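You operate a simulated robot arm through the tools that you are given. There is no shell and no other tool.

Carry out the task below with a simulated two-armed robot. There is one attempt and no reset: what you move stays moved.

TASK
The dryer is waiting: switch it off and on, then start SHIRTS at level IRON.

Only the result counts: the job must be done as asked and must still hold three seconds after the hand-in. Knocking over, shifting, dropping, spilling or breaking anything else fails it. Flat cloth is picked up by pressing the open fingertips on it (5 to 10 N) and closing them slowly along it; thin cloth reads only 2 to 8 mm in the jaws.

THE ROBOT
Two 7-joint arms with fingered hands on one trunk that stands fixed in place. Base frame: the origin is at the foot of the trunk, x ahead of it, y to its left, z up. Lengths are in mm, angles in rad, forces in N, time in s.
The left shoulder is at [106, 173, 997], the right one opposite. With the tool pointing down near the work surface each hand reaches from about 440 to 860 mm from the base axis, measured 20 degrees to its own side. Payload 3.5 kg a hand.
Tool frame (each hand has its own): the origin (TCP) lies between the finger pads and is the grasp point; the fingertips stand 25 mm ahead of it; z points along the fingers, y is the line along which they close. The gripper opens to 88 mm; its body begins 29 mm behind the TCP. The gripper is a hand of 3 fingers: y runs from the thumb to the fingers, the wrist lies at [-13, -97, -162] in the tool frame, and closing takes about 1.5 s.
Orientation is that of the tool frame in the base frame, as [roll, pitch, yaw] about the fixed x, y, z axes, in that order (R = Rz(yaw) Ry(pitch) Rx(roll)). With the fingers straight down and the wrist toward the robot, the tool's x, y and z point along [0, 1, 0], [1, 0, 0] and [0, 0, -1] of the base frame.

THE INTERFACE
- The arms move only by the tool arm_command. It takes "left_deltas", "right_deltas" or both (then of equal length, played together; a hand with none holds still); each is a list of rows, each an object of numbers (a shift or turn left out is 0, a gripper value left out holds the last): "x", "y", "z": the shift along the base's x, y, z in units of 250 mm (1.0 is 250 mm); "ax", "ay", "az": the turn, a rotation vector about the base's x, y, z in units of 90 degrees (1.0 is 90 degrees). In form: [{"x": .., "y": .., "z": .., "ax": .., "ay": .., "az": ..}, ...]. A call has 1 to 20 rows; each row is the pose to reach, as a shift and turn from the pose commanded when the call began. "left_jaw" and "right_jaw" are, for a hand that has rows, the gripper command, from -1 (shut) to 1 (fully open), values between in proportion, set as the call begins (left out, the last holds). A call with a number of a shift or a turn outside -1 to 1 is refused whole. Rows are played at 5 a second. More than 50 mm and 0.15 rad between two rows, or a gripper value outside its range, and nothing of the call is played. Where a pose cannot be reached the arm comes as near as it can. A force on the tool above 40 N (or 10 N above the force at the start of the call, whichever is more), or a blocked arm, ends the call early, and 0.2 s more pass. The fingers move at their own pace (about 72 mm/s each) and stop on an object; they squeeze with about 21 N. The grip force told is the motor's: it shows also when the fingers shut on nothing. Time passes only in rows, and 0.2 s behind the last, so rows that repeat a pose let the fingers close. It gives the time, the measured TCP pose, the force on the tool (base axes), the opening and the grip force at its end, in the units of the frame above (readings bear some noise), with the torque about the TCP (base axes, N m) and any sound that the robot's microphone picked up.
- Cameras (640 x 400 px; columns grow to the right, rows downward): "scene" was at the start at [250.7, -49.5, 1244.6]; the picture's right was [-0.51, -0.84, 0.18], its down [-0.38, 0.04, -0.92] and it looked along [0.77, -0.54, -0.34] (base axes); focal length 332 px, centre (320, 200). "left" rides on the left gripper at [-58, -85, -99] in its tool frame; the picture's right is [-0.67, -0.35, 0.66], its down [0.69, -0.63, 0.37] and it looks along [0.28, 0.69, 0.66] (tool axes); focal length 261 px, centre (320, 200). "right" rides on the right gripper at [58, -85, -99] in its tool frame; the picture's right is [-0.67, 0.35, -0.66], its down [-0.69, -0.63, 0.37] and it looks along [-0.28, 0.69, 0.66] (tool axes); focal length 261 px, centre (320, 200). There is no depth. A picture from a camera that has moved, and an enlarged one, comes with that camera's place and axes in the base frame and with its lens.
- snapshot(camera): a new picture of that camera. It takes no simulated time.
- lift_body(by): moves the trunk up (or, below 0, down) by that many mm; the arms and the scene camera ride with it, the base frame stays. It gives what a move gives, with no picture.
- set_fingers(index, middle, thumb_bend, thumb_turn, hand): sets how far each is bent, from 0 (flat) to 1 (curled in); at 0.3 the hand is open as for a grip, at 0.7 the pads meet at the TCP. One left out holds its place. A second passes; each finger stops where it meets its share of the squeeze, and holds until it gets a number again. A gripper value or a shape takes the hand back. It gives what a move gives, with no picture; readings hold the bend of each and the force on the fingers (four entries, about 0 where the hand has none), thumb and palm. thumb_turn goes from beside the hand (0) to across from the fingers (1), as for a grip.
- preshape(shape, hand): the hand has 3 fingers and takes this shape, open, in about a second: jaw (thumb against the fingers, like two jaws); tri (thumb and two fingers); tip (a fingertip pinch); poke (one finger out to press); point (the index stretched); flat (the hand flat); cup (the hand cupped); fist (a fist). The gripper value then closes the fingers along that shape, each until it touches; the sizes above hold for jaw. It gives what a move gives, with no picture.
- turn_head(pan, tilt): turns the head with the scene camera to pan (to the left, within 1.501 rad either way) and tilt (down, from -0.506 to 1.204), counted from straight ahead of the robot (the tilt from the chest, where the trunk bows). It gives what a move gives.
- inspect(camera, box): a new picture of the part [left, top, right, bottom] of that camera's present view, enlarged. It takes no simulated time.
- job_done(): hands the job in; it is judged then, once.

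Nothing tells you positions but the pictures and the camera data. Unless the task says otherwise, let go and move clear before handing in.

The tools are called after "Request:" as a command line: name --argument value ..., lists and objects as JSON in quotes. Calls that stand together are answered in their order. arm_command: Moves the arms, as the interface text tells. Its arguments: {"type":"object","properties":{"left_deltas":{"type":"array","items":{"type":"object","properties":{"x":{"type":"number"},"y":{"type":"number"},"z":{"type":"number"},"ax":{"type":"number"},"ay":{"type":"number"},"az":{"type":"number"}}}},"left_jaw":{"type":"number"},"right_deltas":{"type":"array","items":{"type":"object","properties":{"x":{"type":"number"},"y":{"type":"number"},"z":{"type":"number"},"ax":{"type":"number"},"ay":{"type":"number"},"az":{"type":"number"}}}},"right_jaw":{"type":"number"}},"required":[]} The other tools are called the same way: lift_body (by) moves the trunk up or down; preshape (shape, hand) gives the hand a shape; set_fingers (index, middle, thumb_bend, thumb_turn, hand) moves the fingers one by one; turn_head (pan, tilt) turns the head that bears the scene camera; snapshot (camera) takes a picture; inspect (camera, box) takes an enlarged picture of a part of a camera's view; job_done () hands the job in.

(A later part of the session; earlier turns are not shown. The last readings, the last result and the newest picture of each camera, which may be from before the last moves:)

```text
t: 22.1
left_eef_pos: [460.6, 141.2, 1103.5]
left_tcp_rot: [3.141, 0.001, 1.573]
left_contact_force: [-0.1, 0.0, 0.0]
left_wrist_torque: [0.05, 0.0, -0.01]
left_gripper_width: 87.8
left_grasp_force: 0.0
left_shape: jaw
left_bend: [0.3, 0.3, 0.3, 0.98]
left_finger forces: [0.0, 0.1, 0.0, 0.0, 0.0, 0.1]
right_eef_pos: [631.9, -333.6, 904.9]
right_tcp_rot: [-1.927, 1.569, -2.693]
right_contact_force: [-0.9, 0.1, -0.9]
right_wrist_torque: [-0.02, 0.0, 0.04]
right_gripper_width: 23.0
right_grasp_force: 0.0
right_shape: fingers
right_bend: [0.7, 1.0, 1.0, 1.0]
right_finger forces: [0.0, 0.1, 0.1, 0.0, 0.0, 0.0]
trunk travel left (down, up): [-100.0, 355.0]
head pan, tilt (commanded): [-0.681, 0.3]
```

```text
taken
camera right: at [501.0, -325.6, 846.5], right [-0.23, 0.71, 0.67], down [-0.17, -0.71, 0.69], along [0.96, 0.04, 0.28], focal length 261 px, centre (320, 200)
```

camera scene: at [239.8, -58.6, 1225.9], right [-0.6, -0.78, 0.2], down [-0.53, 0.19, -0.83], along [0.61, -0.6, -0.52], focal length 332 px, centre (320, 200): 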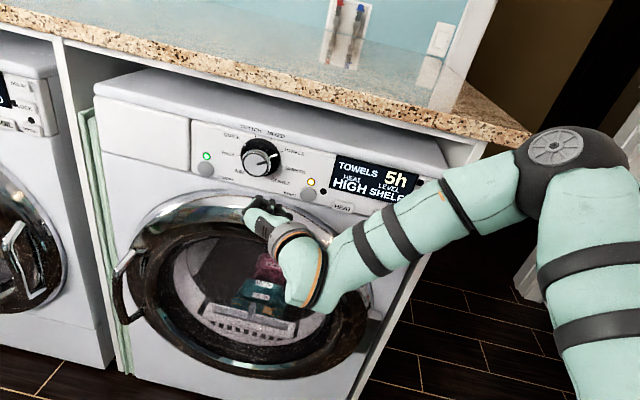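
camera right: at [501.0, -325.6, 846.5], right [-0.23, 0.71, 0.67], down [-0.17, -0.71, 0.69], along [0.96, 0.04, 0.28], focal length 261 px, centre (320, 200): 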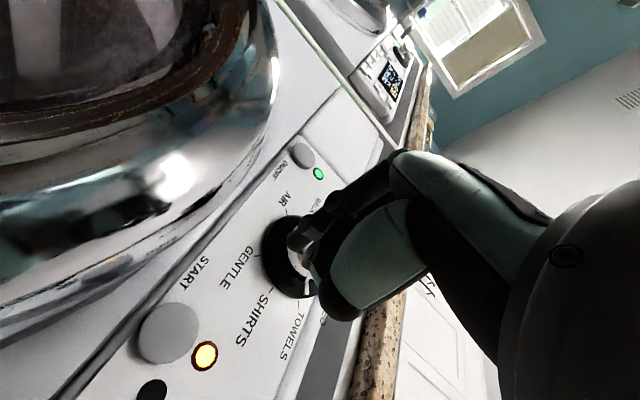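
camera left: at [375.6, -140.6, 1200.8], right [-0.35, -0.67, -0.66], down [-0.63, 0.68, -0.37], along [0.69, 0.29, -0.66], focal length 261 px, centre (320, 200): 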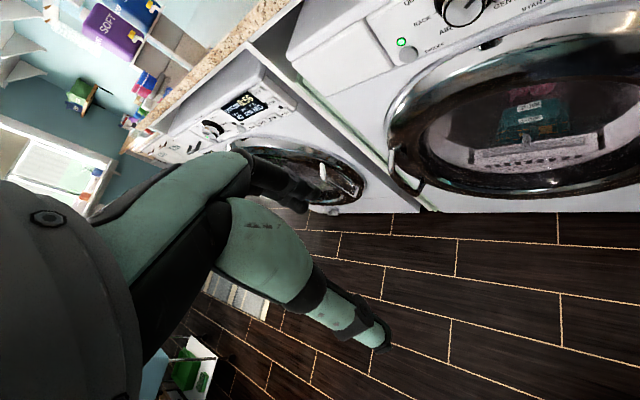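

Back in the working roll at (632,-334,905). The display now shows 5h, so a delayed start is counting down. Next I'll move left and slightly forward until the tip is in front of ON/OFF.

Request:
arm_command --right_deltas '[{"x": 0.0928, "y": 0.0804, "z": -0.008}, {"x": 0.1856, "y": 0.1608, "z": -0.016}, {"x": 0.2784, "y": 0.2412, "z": -0.024}, {"x": 0.3712, "y": 0.3216, "z": -0.032}, {"x": 0.464, "y": 0.402, "z": -0.04}]'

Request:
snapshot --camera "scene"

Request:
snapshot --camera "right"

```text
t: 23.4
left_eef_pos: [459.5, 141.8, 1103.1]
left_tcp_rot: [-3.14, 0.001, 1.572]
left_contact_force: [-1.1, 0.0, 1.3]
left_wrist_torque: [0.01, 0.01, 0.0]
left_gripper_width: 87.5
left_grasp_force: 0.1
left_shape: jaw
left_bend: [0.3, 0.3, 0.3, 0.98]
left_finger forces: [0.1, 0.1, 0.0, 0.0, 0.0, 0.0]
right_eef_pos: [689.4, -287.6, 927.4]
right_tcp_rot: [-2.401, 1.569, 3.117]
right_contact_force: [-1.1, -0.1, 0.0]
right_wrist_torque: [-0.03, -0.01, -0.04]
right_gripper_width: 22.7
right_grasp_force: 0.0
right_shape: fingers
right_bend: [0.7, 1.0, 1.0, 1.0]
right_finger forces: [0.0, 0.1, 0.1, 0.0, 0.0, 0.0]
right hand out of reach, approached as far as the arm can: row 2, 3, 4, 5
trunk travel left (down, up): [-100.0, 355.0]
head pan, tilt (commanded): [-0.681, 0.3]
```

```text
taken
camera scene: at [239.8, -58.4, 1225.9], right [-0.6, -0.78, 0.2], down [-0.53, 0.19, -0.83], along [0.61, -0.6, -0.52], focal length 332 px, centre (320, 200)
```

scene: 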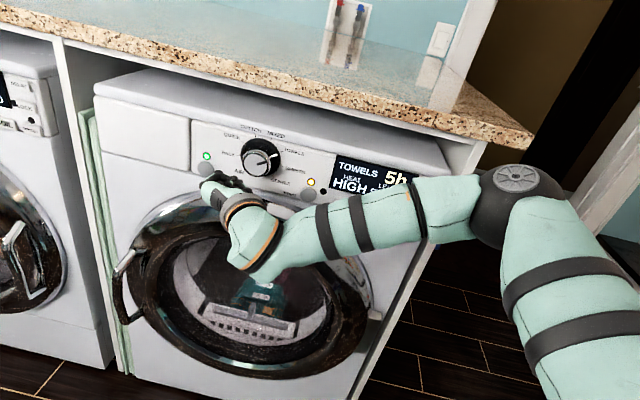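

```text
taken
camera right: at [558.4, -279.0, 870.0], right [-0.23, 0.71, 0.67], down [-0.17, -0.71, 0.69], along [0.96, 0.04, 0.28], focal length 261 px, centre (320, 200)
```

right: 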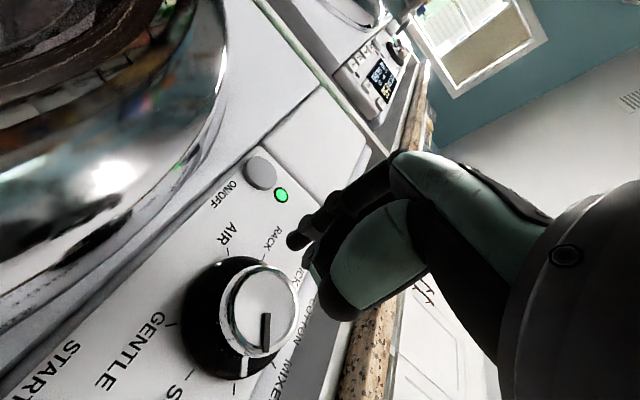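

The arm stalls again as it goes left, always drifting upward, so it wants more height relative to the shoulder. I'll back off and up, then lower the trunk by 100 mm.

Request:
arm_command --right_deltas '[{"x": -0.097, "y": -0.006, "z": 0.073}, {"x": -0.194, "y": -0.012, "z": 0.146}, {"x": -0.291, "y": -0.018, "z": 0.219}, {"x": -0.388, "y": -0.024, "z": 0.292}]'

Request:
lift_body --by -100

Request:
snapshot --camera "scene"

```text
t: 24.4
left_eef_pos: [459.2, 143.8, 1103.0]
left_tcp_rot: [3.141, 0.001, 1.575]
left_contact_force: [-0.6, 0.1, 0.1]
left_wrist_torque: [0.02, 0.0, 0.02]
left_gripper_width: 87.8
left_grasp_force: 0.0
left_shape: jaw
left_bend: [0.3, 0.3, 0.3, 0.98]
left_finger forces: [0.1, 0.1, 0.0, 0.0, 0.1, 0.0]
right_eef_pos: [589.5, -291.2, 1004.6]
right_tcp_rot: [1.626, 1.569, 0.858]
right_contact_force: [-0.4, 0.0, 1.0]
right_wrist_torque: [-0.02, 0.0, 0.0]
right_gripper_width: 22.8
right_grasp_force: 0.1
right_shape: fingers
right_bend: [0.7, 1.0, 1.0, 1.0]
right_finger forces: [0.0, 0.0, 0.0, 0.1, 0.1, 0.0]
trunk travel left (down, up): [-100.0, 355.0]
head pan, tilt (commanded): [-0.681, 0.3]
```

```text
t: 25.7
left_eef_pos: [458.8, 142.6, 1003.1]
left_tcp_rot: [3.141, 0.001, 1.573]
left_contact_force: [-1.6, -0.8, -0.8]
left_wrist_torque: [0.01, -0.06, 0.0]
left_gripper_width: 87.8
left_grasp_force: 0.1
left_shape: jaw
left_bend: [0.3, 0.3, 0.3, 0.98]
left_finger forces: [0.0, 0.0, 0.1, 0.0, 0.0, 0.0]
right_eef_pos: [589.9, -292.9, 904.5]
right_tcp_rot: [0.986, 1.568, 0.22]
right_contact_force: [-0.1, 0.1, -0.3]
right_wrist_torque: [-0.02, -0.01, 0.01]
right_gripper_width: 22.6
right_grasp_force: 0.1
right_shape: fingers
right_bend: [0.7, 1.0, 1.0, 1.0]
right_finger forces: [0.0, 0.0, 0.1, 0.0, 0.0, 0.0]
trunk travel left (down, up): [0.0, 455.0]
head pan, tilt (commanded): [-0.681, 0.3]
```

```text
taken
camera scene: at [336.4, -58.3, 1061.2], right [-0.54, -0.78, 0.32], down [-0.69, 0.19, -0.7], along [0.49, -0.6, -0.63], focal length 332 px, centre (320, 200)
```

scene: 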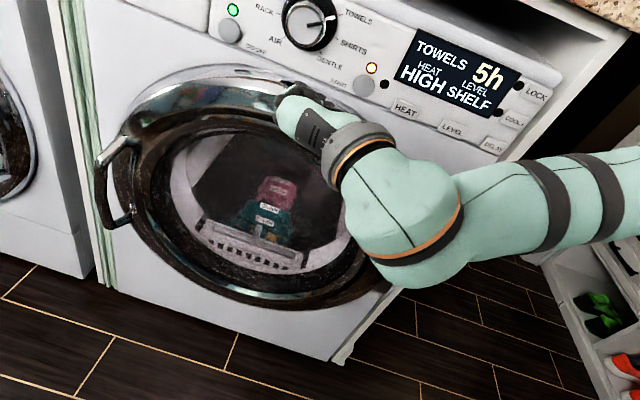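

The trunk is down and has bowed forward a little, with the hand kept at the same x and y. I'll retilt the head and try the approach to ON/OFF again.

Request:
turn_head --pan -0.7 --tilt 0.0

Request:
arm_command --right_deltas '[{"x": 0.1264, "y": 0.048, "z": -0.008}, {"x": 0.2528, "y": 0.096, "z": -0.016}, {"x": 0.3792, "y": 0.144, "z": -0.024}, {"x": 0.5056, "y": 0.192, "z": -0.032}, {"x": 0.632, "y": 0.24, "z": -0.04}]'

Request:
snapshot --camera "scene"

Request:
snapshot --camera "right"

```text
t: 26.5
left_eef_pos: [459.5, 141.9, 1000.9]
left_tcp_rot: [3.141, -0.001, 1.573]
left_contact_force: [0.3, 0.1, -0.4]
left_wrist_torque: [0.01, 0.0, 0.0]
left_gripper_width: 87.9
left_grasp_force: 0.1
left_shape: jaw
left_bend: [0.3, 0.3, 0.3, 0.98]
left_finger forces: [0.1, 0.1, 0.0, 0.0, 0.1, 0.0]
right_eef_pos: [591.4, -291.7, 903.2]
right_tcp_rot: [-2.935, 1.57, 2.58]
right_contact_force: [0.2, 0.0, 0.4]
right_wrist_torque: [0.03, 0.0, 0.0]
right_gripper_width: 22.5
right_grasp_force: 0.1
right_shape: fingers
right_bend: [0.7, 1.0, 1.0, 1.0]
right_finger forces: [0.0, 0.0, 0.0, 0.1, 0.0, 0.0]
trunk travel left (down, up): [0.0, 455.0]
head pan, tilt (commanded): [-0.7, 0.0]
```

```text
t: 27.7
left_eef_pos: [460.6, 143.3, 1000.7]
left_tcp_rot: [-3.14, 0.001, 1.574]
left_contact_force: [0.4, 0.1, 0.7]
left_wrist_torque: [0.02, 0.03, 0.01]
left_gripper_width: 87.5
left_grasp_force: 0.1
left_shape: jaw
left_bend: [0.3, 0.3, 0.3, 0.98]
left_finger forces: [0.1, 0.0, 0.0, 0.1, 0.0, 0.0]
right_eef_pos: [751.3, -232.5, 887.8]
right_tcp_rot: [-2.069, 1.568, -2.837]
right_contact_force: [0.1, -0.5, 0.8]
right_wrist_torque: [0.01, -0.01, -0.02]
right_gripper_width: 22.4
right_grasp_force: 0.1
right_shape: fingers
right_bend: [0.7, 1.0, 1.0, 1.0]
right_finger forces: [0.1, 0.1, 0.0, 0.0, 0.0, 0.0]
trunk travel left (down, up): [0.0, 455.0]
head pan, tilt (commanded): [-0.7, 0.0]
```

```text
taken
camera scene: at [350.0, -58.0, 1085.4], right [-0.55, -0.77, 0.33], down [-0.51, 0.0, -0.86], along [0.66, -0.64, -0.39], focal length 332 px, centre (320, 200)
```

scene: 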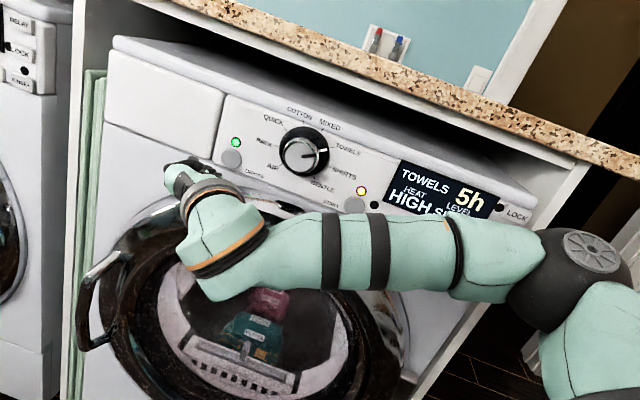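

```text
taken
camera right: at [619.0, -224.3, 829.9], right [-0.23, 0.71, 0.67], down [-0.17, -0.71, 0.69], along [0.96, 0.04, 0.28], focal length 261 px, centre (320, 200)
```

right: 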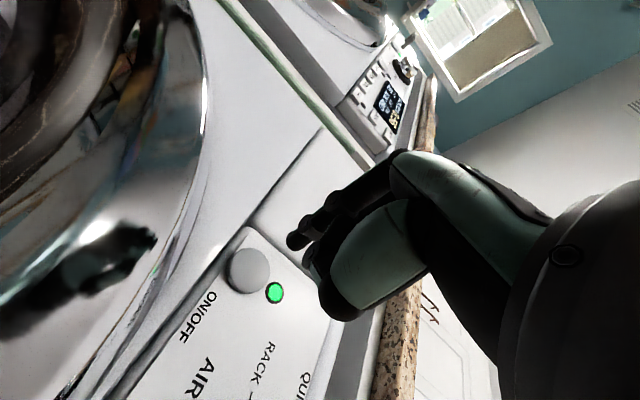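

Reached (751,-233,888). My estimate puts the tip about 50 mm short of the ON/OFF button and roughly 6 mm low. I'll raise it slightly and creep closer, stopping short of contact.

Request:
arm_command --right_deltas '[{"z": 0.024}, {"x": 0.0288, "y": -0.0278, "z": 0.024}, {"x": 0.0576, "y": -0.0556, "z": 0.024}, {"x": 0.0863, "y": -0.0833, "z": 0.024}, {"x": 0.0863, "y": -0.0833, "z": 0.024}]'

Request:
inspect --camera "right" --box '[180, 150, 400, 370]'

Request:
inspect --camera "scene" --box '[140, 110, 300, 230]'

```text
t: 28.9
left_eef_pos: [459.0, 143.0, 1001.1]
left_tcp_rot: [3.141, 0.002, 1.573]
left_contact_force: [-1.1, -1.2, 0.0]
left_wrist_torque: [0.01, 0.05, -0.03]
left_gripper_width: 87.7
left_grasp_force: 0.1
left_shape: jaw
left_bend: [0.3, 0.3, 0.3, 0.98]
left_finger forces: [0.0, 0.0, 0.0, 0.0, 0.1, 0.1]
right_eef_pos: [770.5, -251.8, 899.0]
right_tcp_rot: [2.185, 1.569, 1.418]
right_contact_force: [-0.1, -1.0, -0.2]
right_wrist_torque: [-0.02, 0.0, -0.03]
right_gripper_width: 22.6
right_grasp_force: 0.0
right_shape: fingers
right_bend: [0.7, 1.0, 1.0, 1.0]
right_finger forces: [0.1, 0.0, 0.0, 0.1, 0.0, 0.0]
trunk travel left (down, up): [0.0, 455.0]
head pan, tilt (commanded): [-0.7, 0.0]
```

```text
1.82 times, centred on (290, 260) of right
camera zoom: at [639.3, -243.9, 840.3], right [-0.23, 0.71, 0.67], down [-0.17, -0.71, 0.69], along [0.96, 0.04, 0.29], focal length 474 px, centre (374, 91)
```

zoom: 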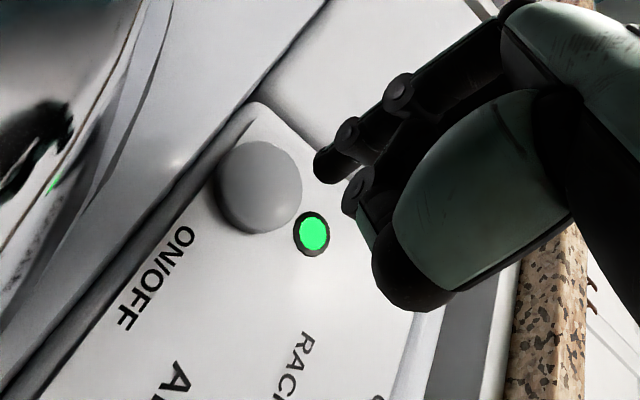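

```text
3.33 times, centred on (220, 170) of scene
camera zoom: at [348.6, -57.6, 1086.2], right [-0.55, -0.77, 0.33], down [-0.51, 0.0, -0.86], along [0.66, -0.64, -0.39], focal length 1106 px, centre (653, 300)
```

zoom: 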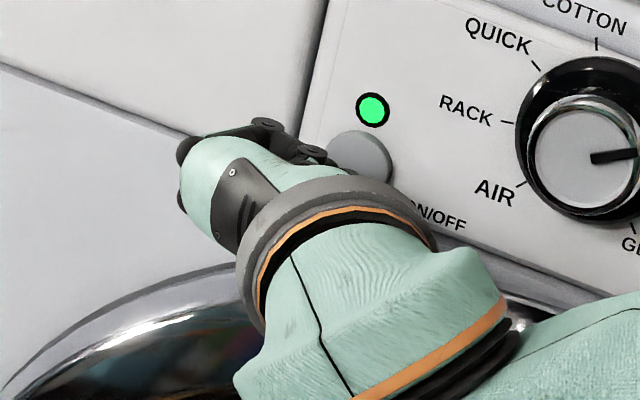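

The tip is about 6 mm left of and 4 mm above the button centre, well inside its radius. I'll correct that and inch forward, watching the force.

Request:
arm_command --right_deltas '[{"x": -0.014, "y": -0.0144, "z": -0.016}, {"x": -0.0025, "y": -0.0255, "z": -0.016}, {"x": 0.009, "y": -0.0366, "z": -0.016}, {"x": 0.0205, "y": -0.0477, "z": -0.016}, {"x": 0.0321, "y": -0.0588, "z": -0.016}, {"x": 0.0378, "y": -0.0644, "z": -0.016}]'

Request:
inspect --camera "right" --box '[180, 150, 400, 370]'

Request:
snapshot --camera "scene"

```text
t: 30.3
left_eef_pos: [460.0, 142.6, 1000.9]
left_tcp_rot: [-3.141, 0.002, 1.573]
left_contact_force: [-0.4, -0.5, 0.3]
left_wrist_torque: [-0.01, 0.01, 0.02]
left_gripper_width: 87.9
left_grasp_force: 0.1
left_shape: jaw
left_bend: [0.3, 0.3, 0.3, 0.98]
left_finger forces: [0.0, 0.0, 0.1, 0.0, 0.1, 0.0]
right_eef_pos: [778.3, -267.7, 894.2]
right_tcp_rot: [0.956, 1.57, 0.187]
right_contact_force: [-0.3, -0.5, -0.5]
right_wrist_torque: [0.01, 0.0, -0.01]
right_gripper_width: 22.6
right_grasp_force: 0.0
right_shape: fingers
right_bend: [0.7, 1.0, 1.0, 1.0]
right_finger forces: [0.0, 0.1, 0.0, 0.1, 0.0, 0.1]
trunk travel left (down, up): [0.0, 455.0]
head pan, tilt (commanded): [-0.7, 0.0]
```

```text
1.82 times, centred on (290, 260) of right
camera zoom: at [647.7, -260.1, 836.2], right [-0.23, 0.71, 0.67], down [-0.17, -0.71, 0.69], along [0.96, 0.04, 0.28], focal length 474 px, centre (374, 91)
```

zoom: 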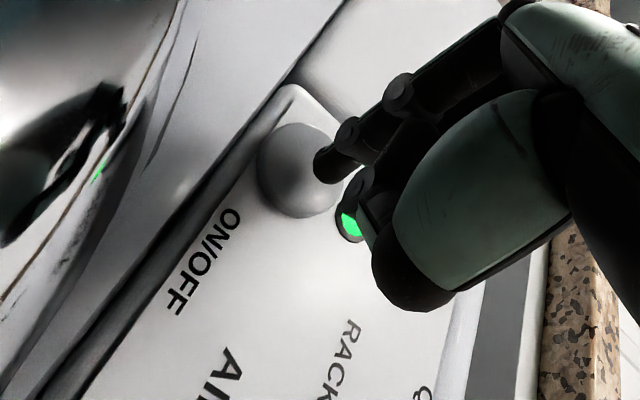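

```text
taken
camera scene: at [348.7, -57.6, 1086.2], right [-0.55, -0.77, 0.33], down [-0.51, 0.0, -0.86], along [0.66, -0.64, -0.39], focal length 332 px, centre (320, 200)
```

scene: 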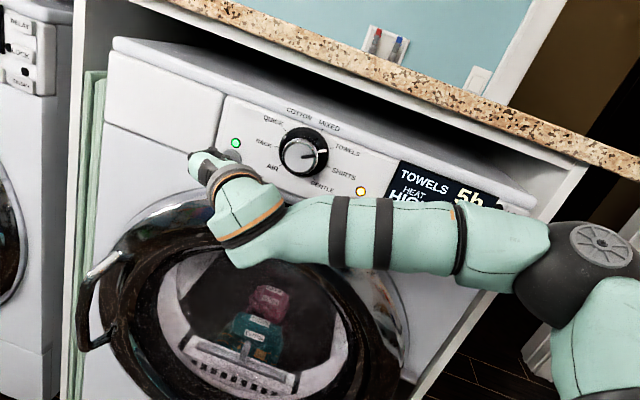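

The tip is over the button and there is no contact yet. I'll press forward in 2 mm steps.

Request:
arm_command --right_deltas '[{"x": 0.0058, "y": -0.0056}, {"x": 0.0115, "y": -0.0111}, {"x": 0.0173, "y": -0.0167}]'

Request:
inspect --camera "right" --box '[180, 150, 400, 370]'

```text
t: 31.1
left_eef_pos: [459.3, 142.9, 1001.5]
left_tcp_rot: [-3.141, 0.001, 1.575]
left_contact_force: [0.2, 0.5, 0.9]
left_wrist_torque: [0.01, 0.0, 0.0]
left_gripper_width: 87.6
left_grasp_force: 0.0
left_shape: jaw
left_bend: [0.3, 0.3, 0.3, 0.98]
left_finger forces: [0.0, 0.1, 0.0, 0.0, 0.0, 0.0]
right_eef_pos: [784.3, -272.5, 894.7]
right_tcp_rot: [-1.92, 1.57, -2.688]
right_contact_force: [-0.3, -0.7, -1.1]
right_wrist_torque: [0.01, 0.02, -0.03]
right_gripper_width: 22.5
right_grasp_force: 0.4
right_shape: fingers
right_bend: [0.7, 1.0, 1.0, 1.0]
right_finger forces: [0.3, 0.0, 0.0, 0.0, 0.0, 0.0]
trunk travel left (down, up): [0.0, 455.0]
head pan, tilt (commanded): [-0.7, 0.0]
```

```text
1.82 times, centred on (290, 260) of right
camera zoom: at [653.1, -264.7, 837.1], right [-0.23, 0.71, 0.67], down [-0.17, -0.71, 0.69], along [0.96, 0.04, 0.28], focal length 474 px, centre (374, 91)
```

zoom: 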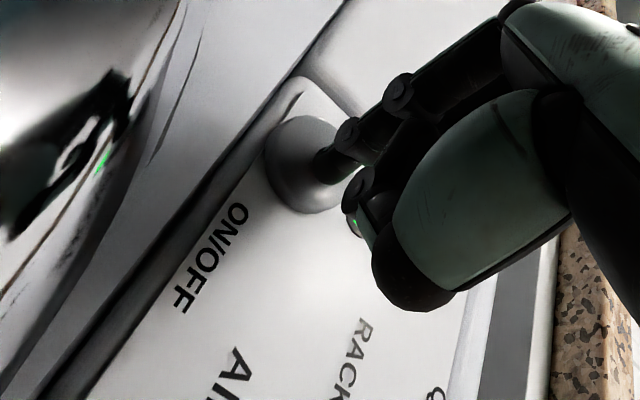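

Index force has just risen to 0.3 N, so the finger is touching. I'll press a little further.

Request:
arm_command --right_deltas '[{"x": 0.0058, "y": -0.0056}, {"x": 0.0115, "y": -0.0111}]'

Request:
inspect --camera "right" --box '[180, 150, 400, 370]'

Request:
snapshot --camera "scene"

```text
t: 31.7
left_eef_pos: [458.5, 142.4, 1001.6]
left_tcp_rot: [3.141, 0.001, 1.574]
left_contact_force: [-0.6, 0.2, -0.3]
left_wrist_torque: [0.01, 0.02, 0.03]
left_gripper_width: 87.6
left_grasp_force: 0.1
left_shape: jaw
left_bend: [0.3, 0.3, 0.3, 0.98]
left_finger forces: [0.0, 0.0, 0.1, 0.1, 0.0, 0.0]
right_eef_pos: [787.8, -275.3, 895.0]
right_tcp_rot: [-2.351, 1.57, -3.117]
right_contact_force: [-2.8, 3.7, -0.2]
right_wrist_torque: [0.03, 0.05, 0.04]
right_gripper_width: 22.2
right_grasp_force: 1.8
right_shape: fingers
right_bend: [0.7, 1.0, 1.0, 1.0]
right_finger forces: [4.0, 0.0, 0.1, 0.0, 0.0, 0.0]
trunk travel left (down, up): [0.0, 455.0]
head pan, tilt (commanded): [-0.7, 0.0]
heard: click
```

```text
1.82 times, centred on (290, 260) of right
camera zoom: at [656.1, -266.8, 836.4], right [-0.23, 0.71, 0.67], down [-0.17, -0.71, 0.69], along [0.96, 0.04, 0.28], focal length 474 px, centre (374, 91)
```

zoom: 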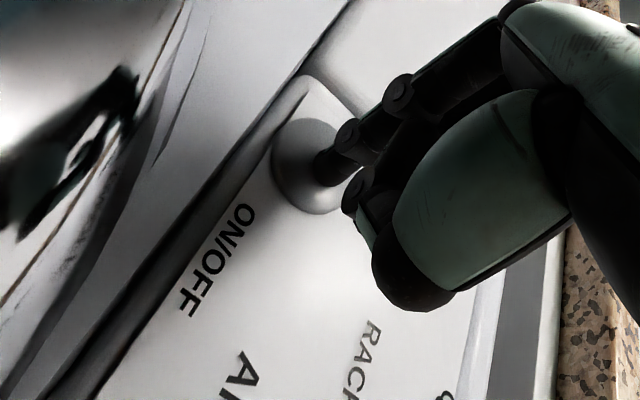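

```text
taken
camera scene: at [348.3, -57.0, 1086.3], right [-0.55, -0.77, 0.33], down [-0.51, 0.0, -0.86], along [0.66, -0.64, -0.39], focal length 332 px, centre (320, 200)
```

scene: 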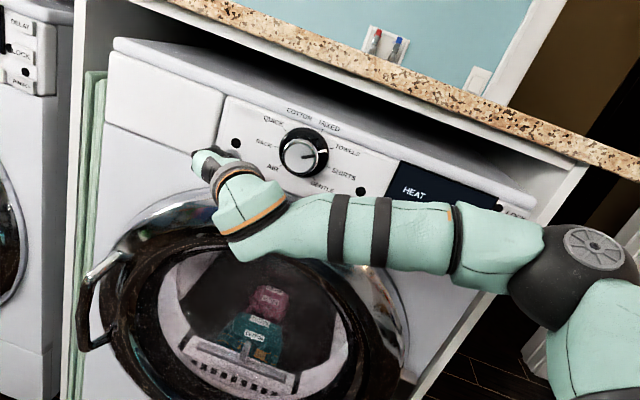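

A click sounded, and the display and lights are dark, so the dryer is off. I'll release, check, and press again.

Request:
arm_command --right_deltas '[{"x": -0.0173, "y": 0.0167}, {"x": -0.0345, "y": 0.0333}, {"x": -0.0345, "y": 0.0333}, {"x": -0.0345, "y": 0.0333}]'

Request:
snapshot --camera "scene"

```text
t: 32.7
left_eef_pos: [461.2, 142.4, 1001.3]
left_tcp_rot: [-3.14, -0.003, 1.573]
left_contact_force: [-0.3, 0.4, 0.3]
left_wrist_torque: [0.0, 0.02, 0.04]
left_gripper_width: 87.5
left_grasp_force: 0.1
left_shape: jaw
left_bend: [0.3, 0.3, 0.3, 0.98]
left_finger forces: [0.0, 0.0, 0.1, 0.0, 0.0, 0.1]
right_eef_pos: [777.8, -267.8, 895.8]
right_tcp_rot: [2.753, 1.57, 1.983]
right_contact_force: [0.3, -1.0, 0.0]
right_wrist_torque: [-0.01, 0.0, 0.01]
right_gripper_width: 22.6
right_grasp_force: 0.1
right_shape: fingers
right_bend: [0.7, 1.0, 1.0, 1.0]
right_finger forces: [0.0, 0.0, 0.1, 0.0, 0.0, 0.0]
trunk travel left (down, up): [0.0, 455.0]
head pan, tilt (commanded): [-0.7, 0.0]
```

```text
taken
camera scene: at [348.6, -57.6, 1086.2], right [-0.55, -0.77, 0.33], down [-0.51, 0.0, -0.86], along [0.66, -0.64, -0.39], focal length 332 px, centre (320, 200)
```

scene: 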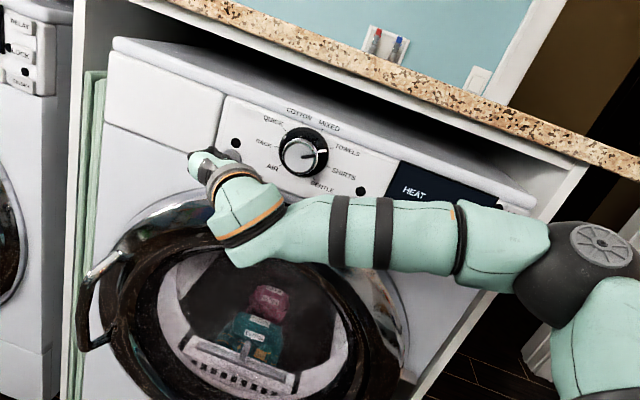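

The dryer is off. I'll press again to switch it on and release within the same call.

Request:
arm_command --right_deltas '[{"x": 0.0115, "y": -0.0111}, {"x": 0.023, "y": -0.0222}, {"x": 0.0288, "y": -0.0278}, {"x": 0.0345, "y": -0.0333}, {"x": 0.0345, "y": -0.0333}, {"x": 0.0173, "y": -0.0167}, {"x": 0.0, "y": 0.0}, {"x": 0.0, "y": 0.0}]'

Request:
snapshot --camera "scene"

```text
t: 34.5
left_eef_pos: [459.8, 142.8, 1001.7]
left_tcp_rot: [-3.141, 0.001, 1.572]
left_contact_force: [0.5, -0.2, 0.1]
left_wrist_torque: [0.03, 0.01, 0.01]
left_gripper_width: 87.6
left_grasp_force: 0.1
left_shape: jaw
left_bend: [0.3, 0.3, 0.3, 0.98]
left_finger forces: [0.0, 0.0, 0.0, 0.0, 0.0, 0.0]
right_eef_pos: [777.4, -268.9, 896.3]
right_tcp_rot: [-0.714, 1.57, -1.482]
right_contact_force: [0.7, 0.2, -0.7]
right_wrist_torque: [0.0, 0.0, 0.0]
right_gripper_width: 22.6
right_grasp_force: 0.1
right_shape: fingers
right_bend: [0.7, 1.0, 1.0, 1.0]
right_finger forces: [0.0, 0.0, 0.0, 0.0, 0.1, 0.0]
trunk travel left (down, up): [0.0, 455.0]
head pan, tilt (commanded): [-0.7, 0.0]
heard: click
```

```text
taken
camera scene: at [348.7, -57.7, 1086.2], right [-0.55, -0.77, 0.33], down [-0.51, 0.0, -0.86], along [0.66, -0.64, -0.39], focal length 332 px, centre (320, 200)
```

scene: 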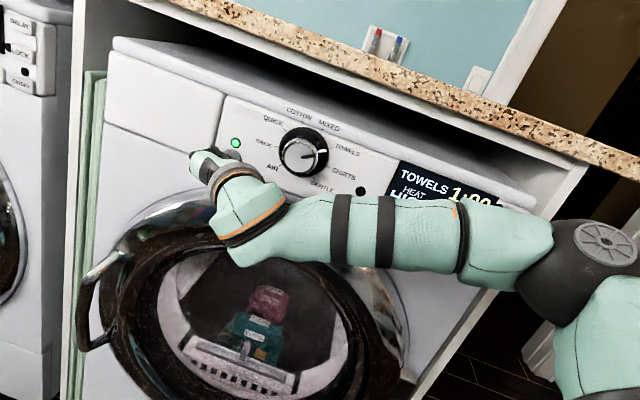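

The dryer is back on, showing TOWELS 1:00 with the delay gone. Next is the knob. I measured its positions as 40° apart, centred near u=-247.5 and z≈942. I'll back away and line up in front of it at a safe distance.

Request:
arm_command --right_deltas '[{"x": -0.086, "y": 0.083}, {"x": -0.172, "y": 0.167}, {"x": -0.259, "y": 0.25}, {"x": -0.351, "y": 0.155, "z": 0.063}, {"x": -0.443, "y": 0.059, "z": 0.125}, {"x": -0.535, "y": -0.036, "z": 0.188}]'

Request:
preshape --hand "right" --shape "jaw"

Request:
snapshot --camera "right"

Request:
snapshot --camera "scene"

```text
t: 35.9
left_eef_pos: [458.7, 142.3, 1001.9]
left_tcp_rot: [3.141, 0.0, 1.572]
left_contact_force: [-0.2, 0.5, 0.3]
left_wrist_torque: [0.01, 0.01, -0.03]
left_gripper_width: 87.5
left_grasp_force: 0.0
left_shape: jaw
left_bend: [0.3, 0.3, 0.3, 0.98]
left_finger forces: [0.0, 0.0, 0.0, 0.1, 0.0, 0.0]
right_eef_pos: [642.2, -276.0, 939.6]
right_tcp_rot: [-1.896, 1.569, -2.665]
right_contact_force: [-0.4, -0.4, -0.6]
right_wrist_torque: [0.02, 0.03, 0.02]
right_gripper_width: 22.6
right_grasp_force: 0.0
right_shape: fingers
right_bend: [0.7, 1.0, 1.0, 1.0]
right_finger forces: [0.1, 0.1, 0.0, 0.0, 0.0, 0.0]
trunk travel left (down, up): [0.0, 455.0]
head pan, tilt (commanded): [-0.7, 0.0]
```

```text
t: 36.8
left_eef_pos: [459.6, 142.9, 1002.3]
left_tcp_rot: [-3.142, -0.001, 1.573]
left_contact_force: [-0.6, -0.1, 0.0]
left_wrist_torque: [0.01, -0.02, 0.02]
left_gripper_width: 87.7
left_grasp_force: 0.1
left_shape: jaw
left_bend: [0.3, 0.3, 0.3, 0.98]
left_finger forces: [0.1, 0.0, 0.1, 0.0, 0.0, 0.0]
right_eef_pos: [643.0, -275.4, 939.6]
right_tcp_rot: [-1.718, 1.57, -2.486]
right_contact_force: [0.4, -0.3, -0.5]
right_wrist_torque: [-0.01, -0.01, 0.0]
right_gripper_width: 87.9
right_grasp_force: 0.1
right_shape: jaw
right_bend: [0.3, 0.3, 0.3, 0.98]
right_finger forces: [0.0, 0.0, 0.1, 0.1, 0.0, 0.1]
trunk travel left (down, up): [0.0, 455.0]
head pan, tilt (commanded): [-0.7, 0.0]
```

```text
taken
camera right: at [512.0, -266.7, 881.9], right [-0.23, 0.71, 0.67], down [-0.17, -0.71, 0.69], along [0.96, 0.04, 0.28], focal length 261 px, centre (320, 200)
```

right: 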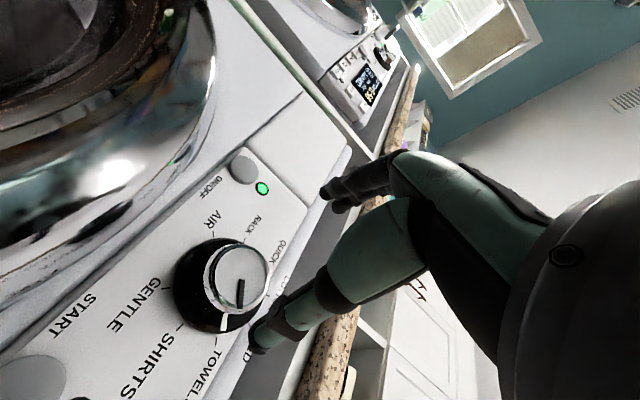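

```text
taken
camera scene: at [348.5, -57.7, 1086.2], right [-0.55, -0.77, 0.33], down [-0.51, 0.0, -0.86], along [0.66, -0.64, -0.39], focal length 332 px, centre (320, 200)
```

scene: 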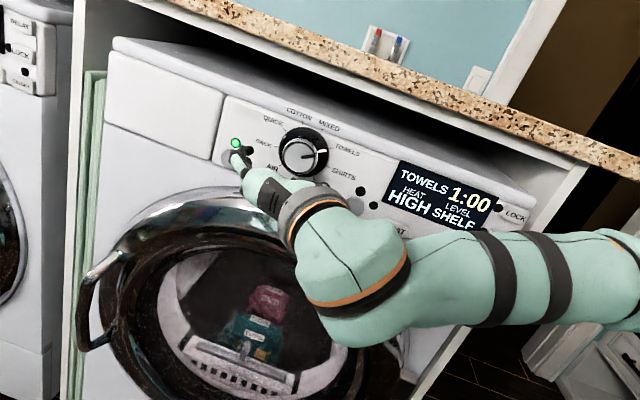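

The display reads TOWELS 1:00, HIGH, SHELF, and the hand is open in front of the knob. Before gripping, I'll rehearse the 40° clockwise turn in free space 35 mm short of the knob to check that the arm can make it.

Request:
arm_command --right_deltas '[{"x": 0.0518, "y": -0.05}, {"x": 0.1036, "y": -0.1}, {"x": 0.1036, "y": -0.1, "ax": 0.0639, "ay": -0.0617}, {"x": 0.1036, "y": -0.1, "ax": 0.1279, "ay": -0.1235}, {"x": 0.1036, "y": -0.1, "ax": 0.1918, "ay": -0.1852}, {"x": 0.1036, "y": -0.1, "ax": 0.2558, "ay": -0.247}, {"x": 0.1036, "y": -0.1, "ax": 0.3197, "ay": -0.3087}]'

Request:
snapshot --camera "right"

Request:
snapshot --camera "scene"

```text
t: 38.4
left_eef_pos: [460.6, 142.4, 1001.9]
left_tcp_rot: [3.141, 0.0, 1.572]
left_contact_force: [0.1, 0.7, -0.4]
left_wrist_torque: [0.0, -0.03, -0.03]
left_gripper_width: 87.8
left_grasp_force: 0.1
left_shape: jaw
left_bend: [0.3, 0.3, 0.3, 0.98]
left_finger forces: [0.1, 0.1, 0.0, 0.0, 0.0, 0.0]
right_eef_pos: [669.5, -301.9, 941.9]
right_tcp_rot: [1.57, 0.873, 0.804]
right_contact_force: [0.0, -0.7, 0.1]
right_wrist_torque: [-0.03, 0.0, -0.01]
right_gripper_width: 87.9
right_grasp_force: 0.0
right_shape: jaw
right_bend: [0.3, 0.3, 0.3, 0.98]
right_finger forces: [0.1, 0.0, 0.1, 0.0, 0.0, 0.1]
trunk travel left (down, up): [0.0, 455.0]
head pan, tilt (commanded): [-0.7, 0.0]
```

```text
taken
camera right: at [579.5, -251.9, 843.1], right [-0.59, 0.34, 0.74], down [-0.38, -0.92, 0.12], along [0.72, -0.21, 0.67], focal length 261 px, centre (320, 200)
```

right: 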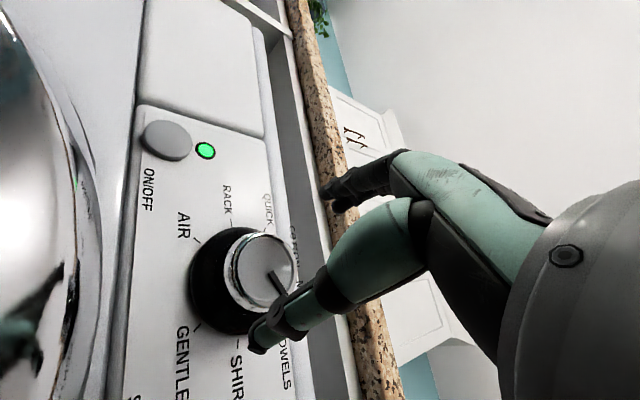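

```text
taken
camera scene: at [348.9, -57.6, 1086.1], right [-0.55, -0.77, 0.33], down [-0.51, 0.0, -0.86], along [0.66, -0.64, -0.39], focal length 332 px, centre (320, 200)
```

scene: 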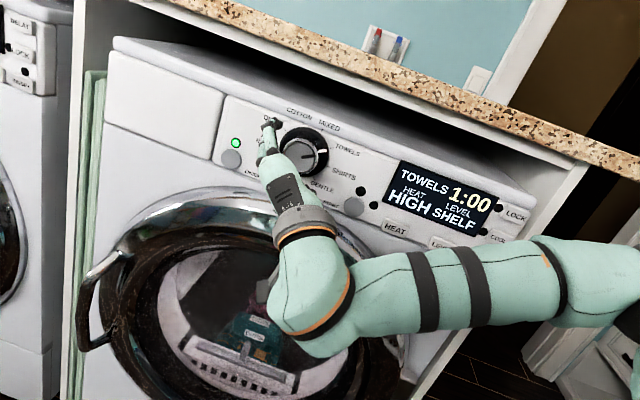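

The 40° turn is fully reachable. I'll rotate back to the starting roll and move closer, so the fingertips are just in front of the knob face, to check the centring.

Request:
arm_command --right_deltas '[{"ax": -0.0639, "ay": 0.0617}, {"ax": -0.1279, "ay": 0.1235}, {"ax": -0.1918, "ay": 0.1852}, {"ax": -0.2558, "ay": 0.247}, {"ax": -0.3197, "ay": 0.3087}, {"x": 0.042, "y": -0.043, "ax": -0.3197, "ay": 0.3087}, {"x": 0.0835, "y": -0.0855, "ax": -0.3197, "ay": 0.3087}, {"x": 0.0835, "y": -0.0855, "ax": -0.3197, "ay": 0.3087}]'

Request:
snapshot --camera "right"

Request:
inspect --camera "scene" --box '[220, 90, 380, 220]'

```text
t: 40.2
left_eef_pos: [460.2, 142.6, 1001.7]
left_tcp_rot: [-3.14, 0.0, 1.573]
left_contact_force: [0.9, 0.9, -0.4]
left_wrist_torque: [0.03, -0.01, 0.02]
left_gripper_width: 87.7
left_grasp_force: 0.0
left_shape: jaw
left_bend: [0.3, 0.3, 0.3, 0.98]
left_finger forces: [0.0, 0.1, 0.0, 0.1, 0.0, 0.1]
right_eef_pos: [692.6, -323.3, 942.7]
right_tcp_rot: [-2.477, 1.57, 3.039]
right_contact_force: [-0.5, -0.1, 0.2]
right_wrist_torque: [0.01, 0.0, -0.04]
right_gripper_width: 88.1
right_grasp_force: 0.0
right_shape: jaw
right_bend: [0.3, 0.3, 0.3, 0.98]
right_finger forces: [0.0, 0.0, 0.0, 0.0, 0.1, 0.0]
trunk travel left (down, up): [0.0, 455.0]
head pan, tilt (commanded): [-0.7, 0.0]
```

```text
taken
camera right: at [561.0, -315.1, 884.2], right [-0.23, 0.71, 0.67], down [-0.17, -0.71, 0.69], along [0.96, 0.04, 0.28], focal length 261 px, centre (320, 200)
```

right: 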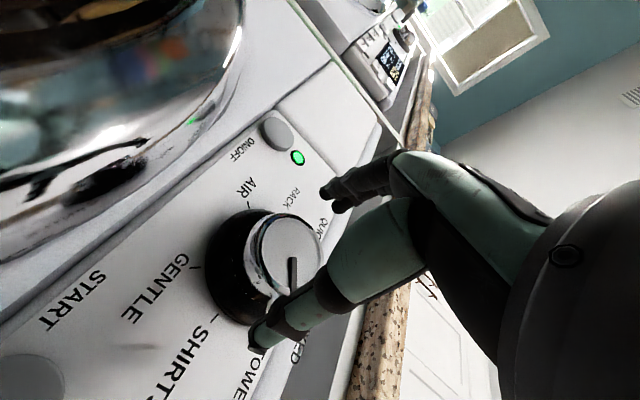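

```text
3.08 times, centred on (300, 155) of scene
camera zoom: at [348.5, -57.6, 1086.2], right [-0.55, -0.77, 0.33], down [-0.51, 0.0, -0.86], along [0.66, -0.64, -0.39], focal length 1021 px, centre (382, 338)
```

zoom: 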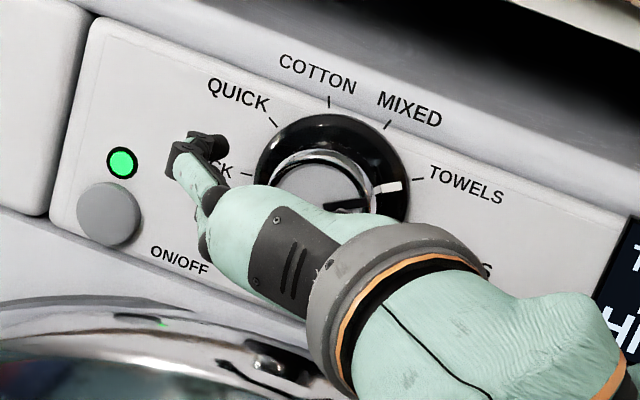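

The knob axis is about 3 mm below the tool axis, otherwise well centred between the open thumb and fingers. I'll lower slightly and move 22 mm forward around the knob without closing.

Request:
arm_command --right_deltas '[{"z": -0.01}, {"x": 0.0211, "y": -0.0204, "z": -0.01}, {"x": 0.0422, "y": -0.0407, "z": -0.01}, {"x": 0.0633, "y": -0.0611, "z": -0.01}, {"x": 0.0633, "y": -0.0611, "z": -0.01}]'

Request:
snapshot --camera "right"

Request:
inspect --camera "scene" --box '[220, 90, 380, 220]'

```text
t: 41.4
left_eef_pos: [459.6, 142.0, 1002.7]
left_tcp_rot: [3.14, 0.0, 1.571]
left_contact_force: [0.1, -0.2, 0.4]
left_wrist_torque: [-0.02, 0.0, 0.0]
left_gripper_width: 87.9
left_grasp_force: 0.2
left_shape: jaw
left_bend: [0.3, 0.3, 0.3, 0.98]
left_finger forces: [0.2, 0.1, 0.1, 0.0, 0.0, 0.0]
right_eef_pos: [708.1, -338.7, 938.1]
right_tcp_rot: [2.47, 1.57, 1.703]
right_contact_force: [-0.1, -0.1, -0.1]
right_wrist_torque: [0.01, 0.01, 0.0]
right_gripper_width: 88.0
right_grasp_force: 0.0
right_shape: jaw
right_bend: [0.3, 0.3, 0.3, 0.98]
right_finger forces: [0.0, 0.1, 0.1, 0.1, 0.0, 0.0]
trunk travel left (down, up): [0.0, 455.0]
head pan, tilt (commanded): [-0.7, 0.0]
```

```text
taken
camera right: at [577.7, -330.1, 879.9], right [-0.23, 0.71, 0.67], down [-0.17, -0.71, 0.69], along [0.96, 0.04, 0.28], focal length 261 px, centre (320, 200)
```

right: 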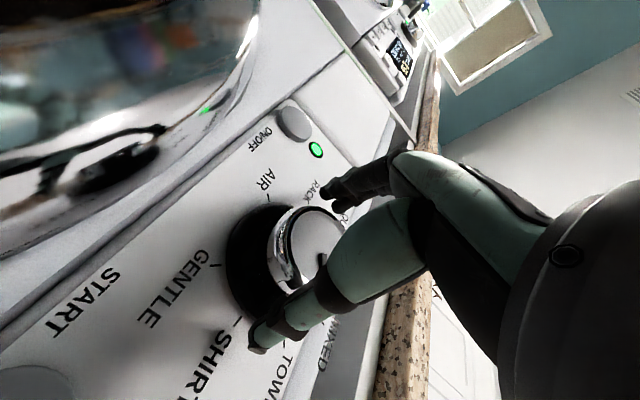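

```text
3.08 times, centred on (300, 155) of scene
camera zoom: at [348.5, -57.6, 1086.2], right [-0.55, -0.77, 0.33], down [-0.51, 0.0, -0.86], along [0.66, -0.64, -0.39], focal length 1021 px, centre (382, 338)
```

zoom: 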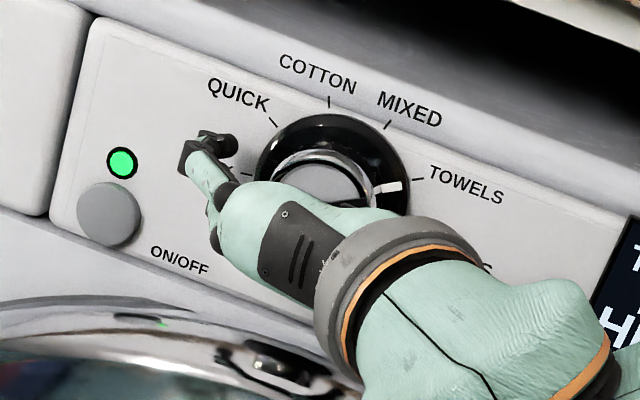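

The open hand surrounds the knob with no contact force. I'll now close the jaws on it.

Request:
arm_command --right_deltas '[{"x": 0}, {"x": 0}, {"x": 0}, {"x": 0}, {"x": 0}, {"x": 0}, {"x": 0}, {"x": 0}]' --right_jaw -1

Request:
snapshot --camera "right"

Request:
inspect --camera "scene" --box '[220, 90, 380, 220]'

```text
t: 43.2
left_eef_pos: [459.1, 142.7, 1001.8]
left_tcp_rot: [3.141, 0.0, 1.572]
left_contact_force: [-0.2, 0.0, 0.4]
left_wrist_torque: [-0.02, 0.0, -0.01]
left_gripper_width: 87.5
left_grasp_force: 0.0
left_shape: jaw
left_bend: [0.3, 0.3, 0.3, 0.98]
left_finger forces: [0.0, 0.1, 0.1, 0.1, 0.0, 0.1]
right_eef_pos: [708.3, -338.0, 937.2]
right_tcp_rot: [-1.604, 1.571, -2.372]
right_contact_force: [-0.1, 0.6, -0.1]
right_wrist_torque: [0.01, 0.03, -0.01]
right_gripper_width: 45.0
right_grasp_force: 20.1
right_shape: jaw
right_bend: [0.74, 0.47, 0.65, 1.0]
right_finger forces: [12.1, 6.8, 0.0, 0.1, 19.1, 0.1]
trunk travel left (down, up): [0.0, 455.0]
head pan, tilt (commanded): [-0.7, 0.0]
```

```text
taken
camera right: at [577.7, -330.2, 879.8], right [-0.23, 0.71, 0.67], down [-0.17, -0.71, 0.69], along [0.96, 0.04, 0.28], focal length 261 px, centre (320, 200)
```

right: 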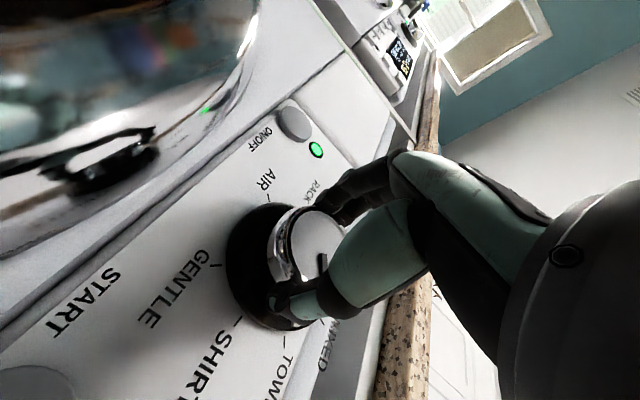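

```text
3.08 times, centred on (300, 155) of scene
camera zoom: at [348.7, -57.7, 1086.2], right [-0.55, -0.77, 0.33], down [-0.51, 0.0, -0.86], along [0.66, -0.64, -0.39], focal length 1021 px, centre (382, 338)
```

zoom: 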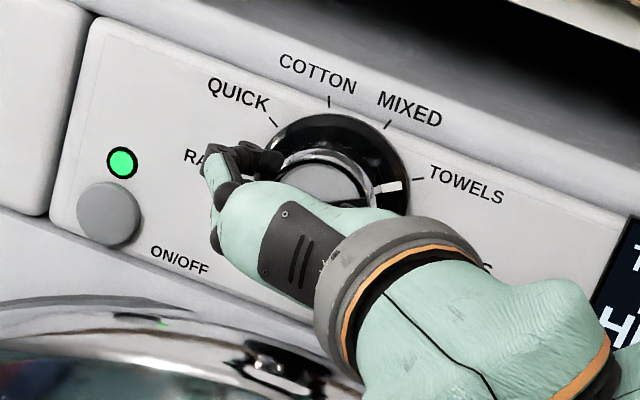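

The grip holds at 45 mm, but the bends are uneven: the lower finger has slipped partly under the knob, so the hand sits a little low. I'll open, raise 6 mm and grip again.

Request:
arm_command --right_deltas '[{"x": 0}, {"x": 0}, {"x": 0}, {"x": 0}, {"z": 0.012}, {"z": 0.026}, {"z": 0.026}]' --right_jaw 1

Request:
arm_command --right_deltas '[{"x": 0}, {"x": 0}, {"x": 0}, {"x": 0}, {"x": 0}, {"x": 0}, {"x": 0}, {"x": 0}]' --right_jaw -1

Request:
snapshot --camera "right"

Request:
snapshot --camera "scene"

```text
t: 44.8
left_eef_pos: [459.1, 141.8, 1000.6]
left_tcp_rot: [-3.141, 0.0, 1.574]
left_contact_force: [0.0, 1.0, 0.6]
left_wrist_torque: [0.03, -0.01, 0.0]
left_gripper_width: 88.0
left_grasp_force: 0.0
left_shape: jaw
left_bend: [0.3, 0.3, 0.3, 0.98]
left_finger forces: [0.0, 0.0, 0.0, 0.0, 0.0, 0.0]
right_eef_pos: [707.7, -339.4, 946.0]
right_tcp_rot: [-0.1, 1.57, -0.868]
right_contact_force: [0.7, -0.4, -0.5]
right_wrist_torque: [0.0, 0.01, 0.0]
right_gripper_width: 87.4
right_grasp_force: 0.0
right_shape: jaw
right_bend: [0.3, 0.3, 0.3, 0.98]
right_finger forces: [0.1, 0.1, 0.1, 0.1, 0.1, 0.1]
trunk travel left (down, up): [0.0, 455.0]
head pan, tilt (commanded): [-0.7, 0.0]
```

```text
t: 46.6
left_eef_pos: [459.3, 143.3, 1001.9]
left_tcp_rot: [-3.141, 0.002, 1.573]
left_contact_force: [0.1, 0.8, 1.4]
left_wrist_torque: [-0.03, 0.0, 0.0]
left_gripper_width: 87.7
left_grasp_force: 0.0
left_shape: jaw
left_bend: [0.3, 0.3, 0.3, 0.98]
left_finger forces: [0.0, 0.1, 0.0, 0.0, 0.0, 0.0]
right_eef_pos: [707.5, -338.5, 945.5]
right_tcp_rot: [2.501, 1.57, 1.732]
right_contact_force: [1.5, -0.1, 3.2]
right_wrist_torque: [-0.03, -0.03, -0.01]
right_gripper_width: 42.6
right_grasp_force: 21.0
right_shape: jaw
right_bend: [0.74, 0.5, 0.67, 1.0]
right_finger forces: [12.3, 7.2, 0.0, 0.0, 18.3, 0.1]
trunk travel left (down, up): [0.0, 455.0]
head pan, tilt (commanded): [-0.7, 0.0]
```

```text
taken
camera right: at [576.9, -330.6, 887.4], right [-0.23, 0.71, 0.67], down [-0.17, -0.71, 0.69], along [0.96, 0.04, 0.29], focal length 261 px, centre (320, 200)
```

right: 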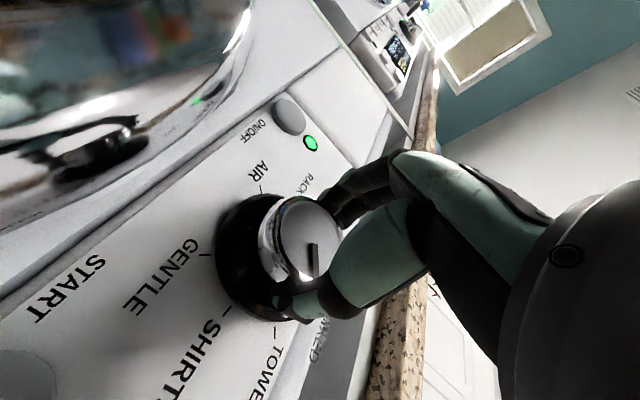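

```text
taken
camera scene: at [348.5, -57.6, 1086.3], right [-0.55, -0.77, 0.33], down [-0.51, 0.0, -0.86], along [0.66, -0.64, -0.39], focal length 332 px, centre (320, 200)
```

scene: 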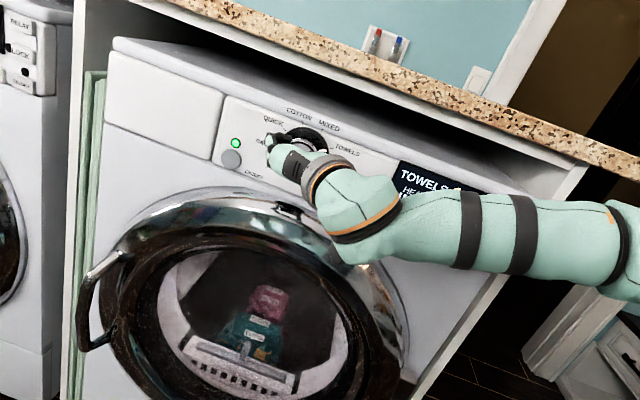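

The bends are nearly the same, so hand height isn't the cause. I'll look closely at how the fingers sit on the knob.

Request:
inspect --camera "right" --box '[240, 130, 440, 340]'

Request:
inspect --camera "scene" --box '[250, 110, 350, 190]'

Request:
snapshot --camera "left"

```text
1.90 times, centred on (340, 235) of right
camera zoom: at [576.9, -330.6, 887.4], right [-0.23, 0.71, 0.67], down [-0.17, -0.71, 0.69], along [0.96, 0.04, 0.29], focal length 496 px, centre (282, 133)
```

zoom: 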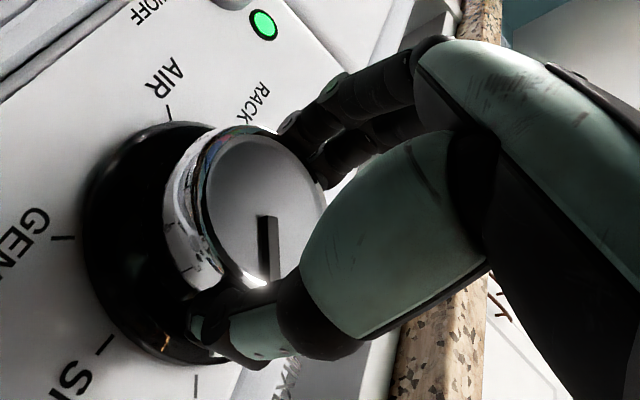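

```text
5.00 times, centred on (300, 150) of scene
camera zoom: at [348.5, -57.6, 1086.3], right [-0.55, -0.77, 0.33], down [-0.51, 0.0, -0.86], along [0.66, -0.64, -0.39], focal length 1660 px, centre (420, 450)
```

zoom: 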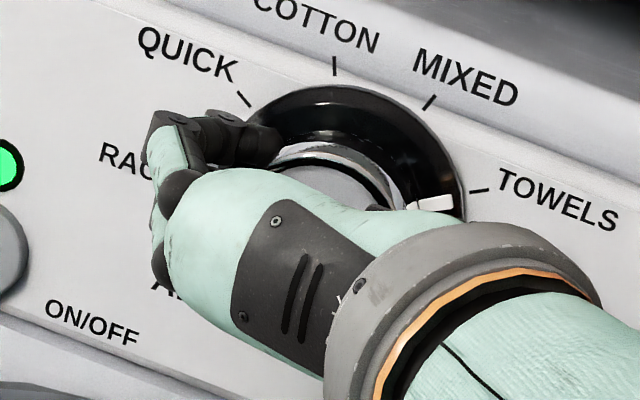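

```text
taken
camera left: at [375.5, 84.5, 1100.9], right [-0.35, -0.67, -0.66], down [-0.63, 0.68, -0.37], along [0.69, 0.29, -0.66], focal length 261 px, centre (320, 200)
```

left: 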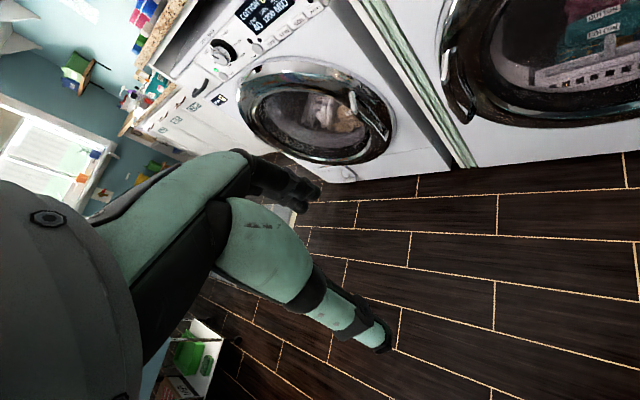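

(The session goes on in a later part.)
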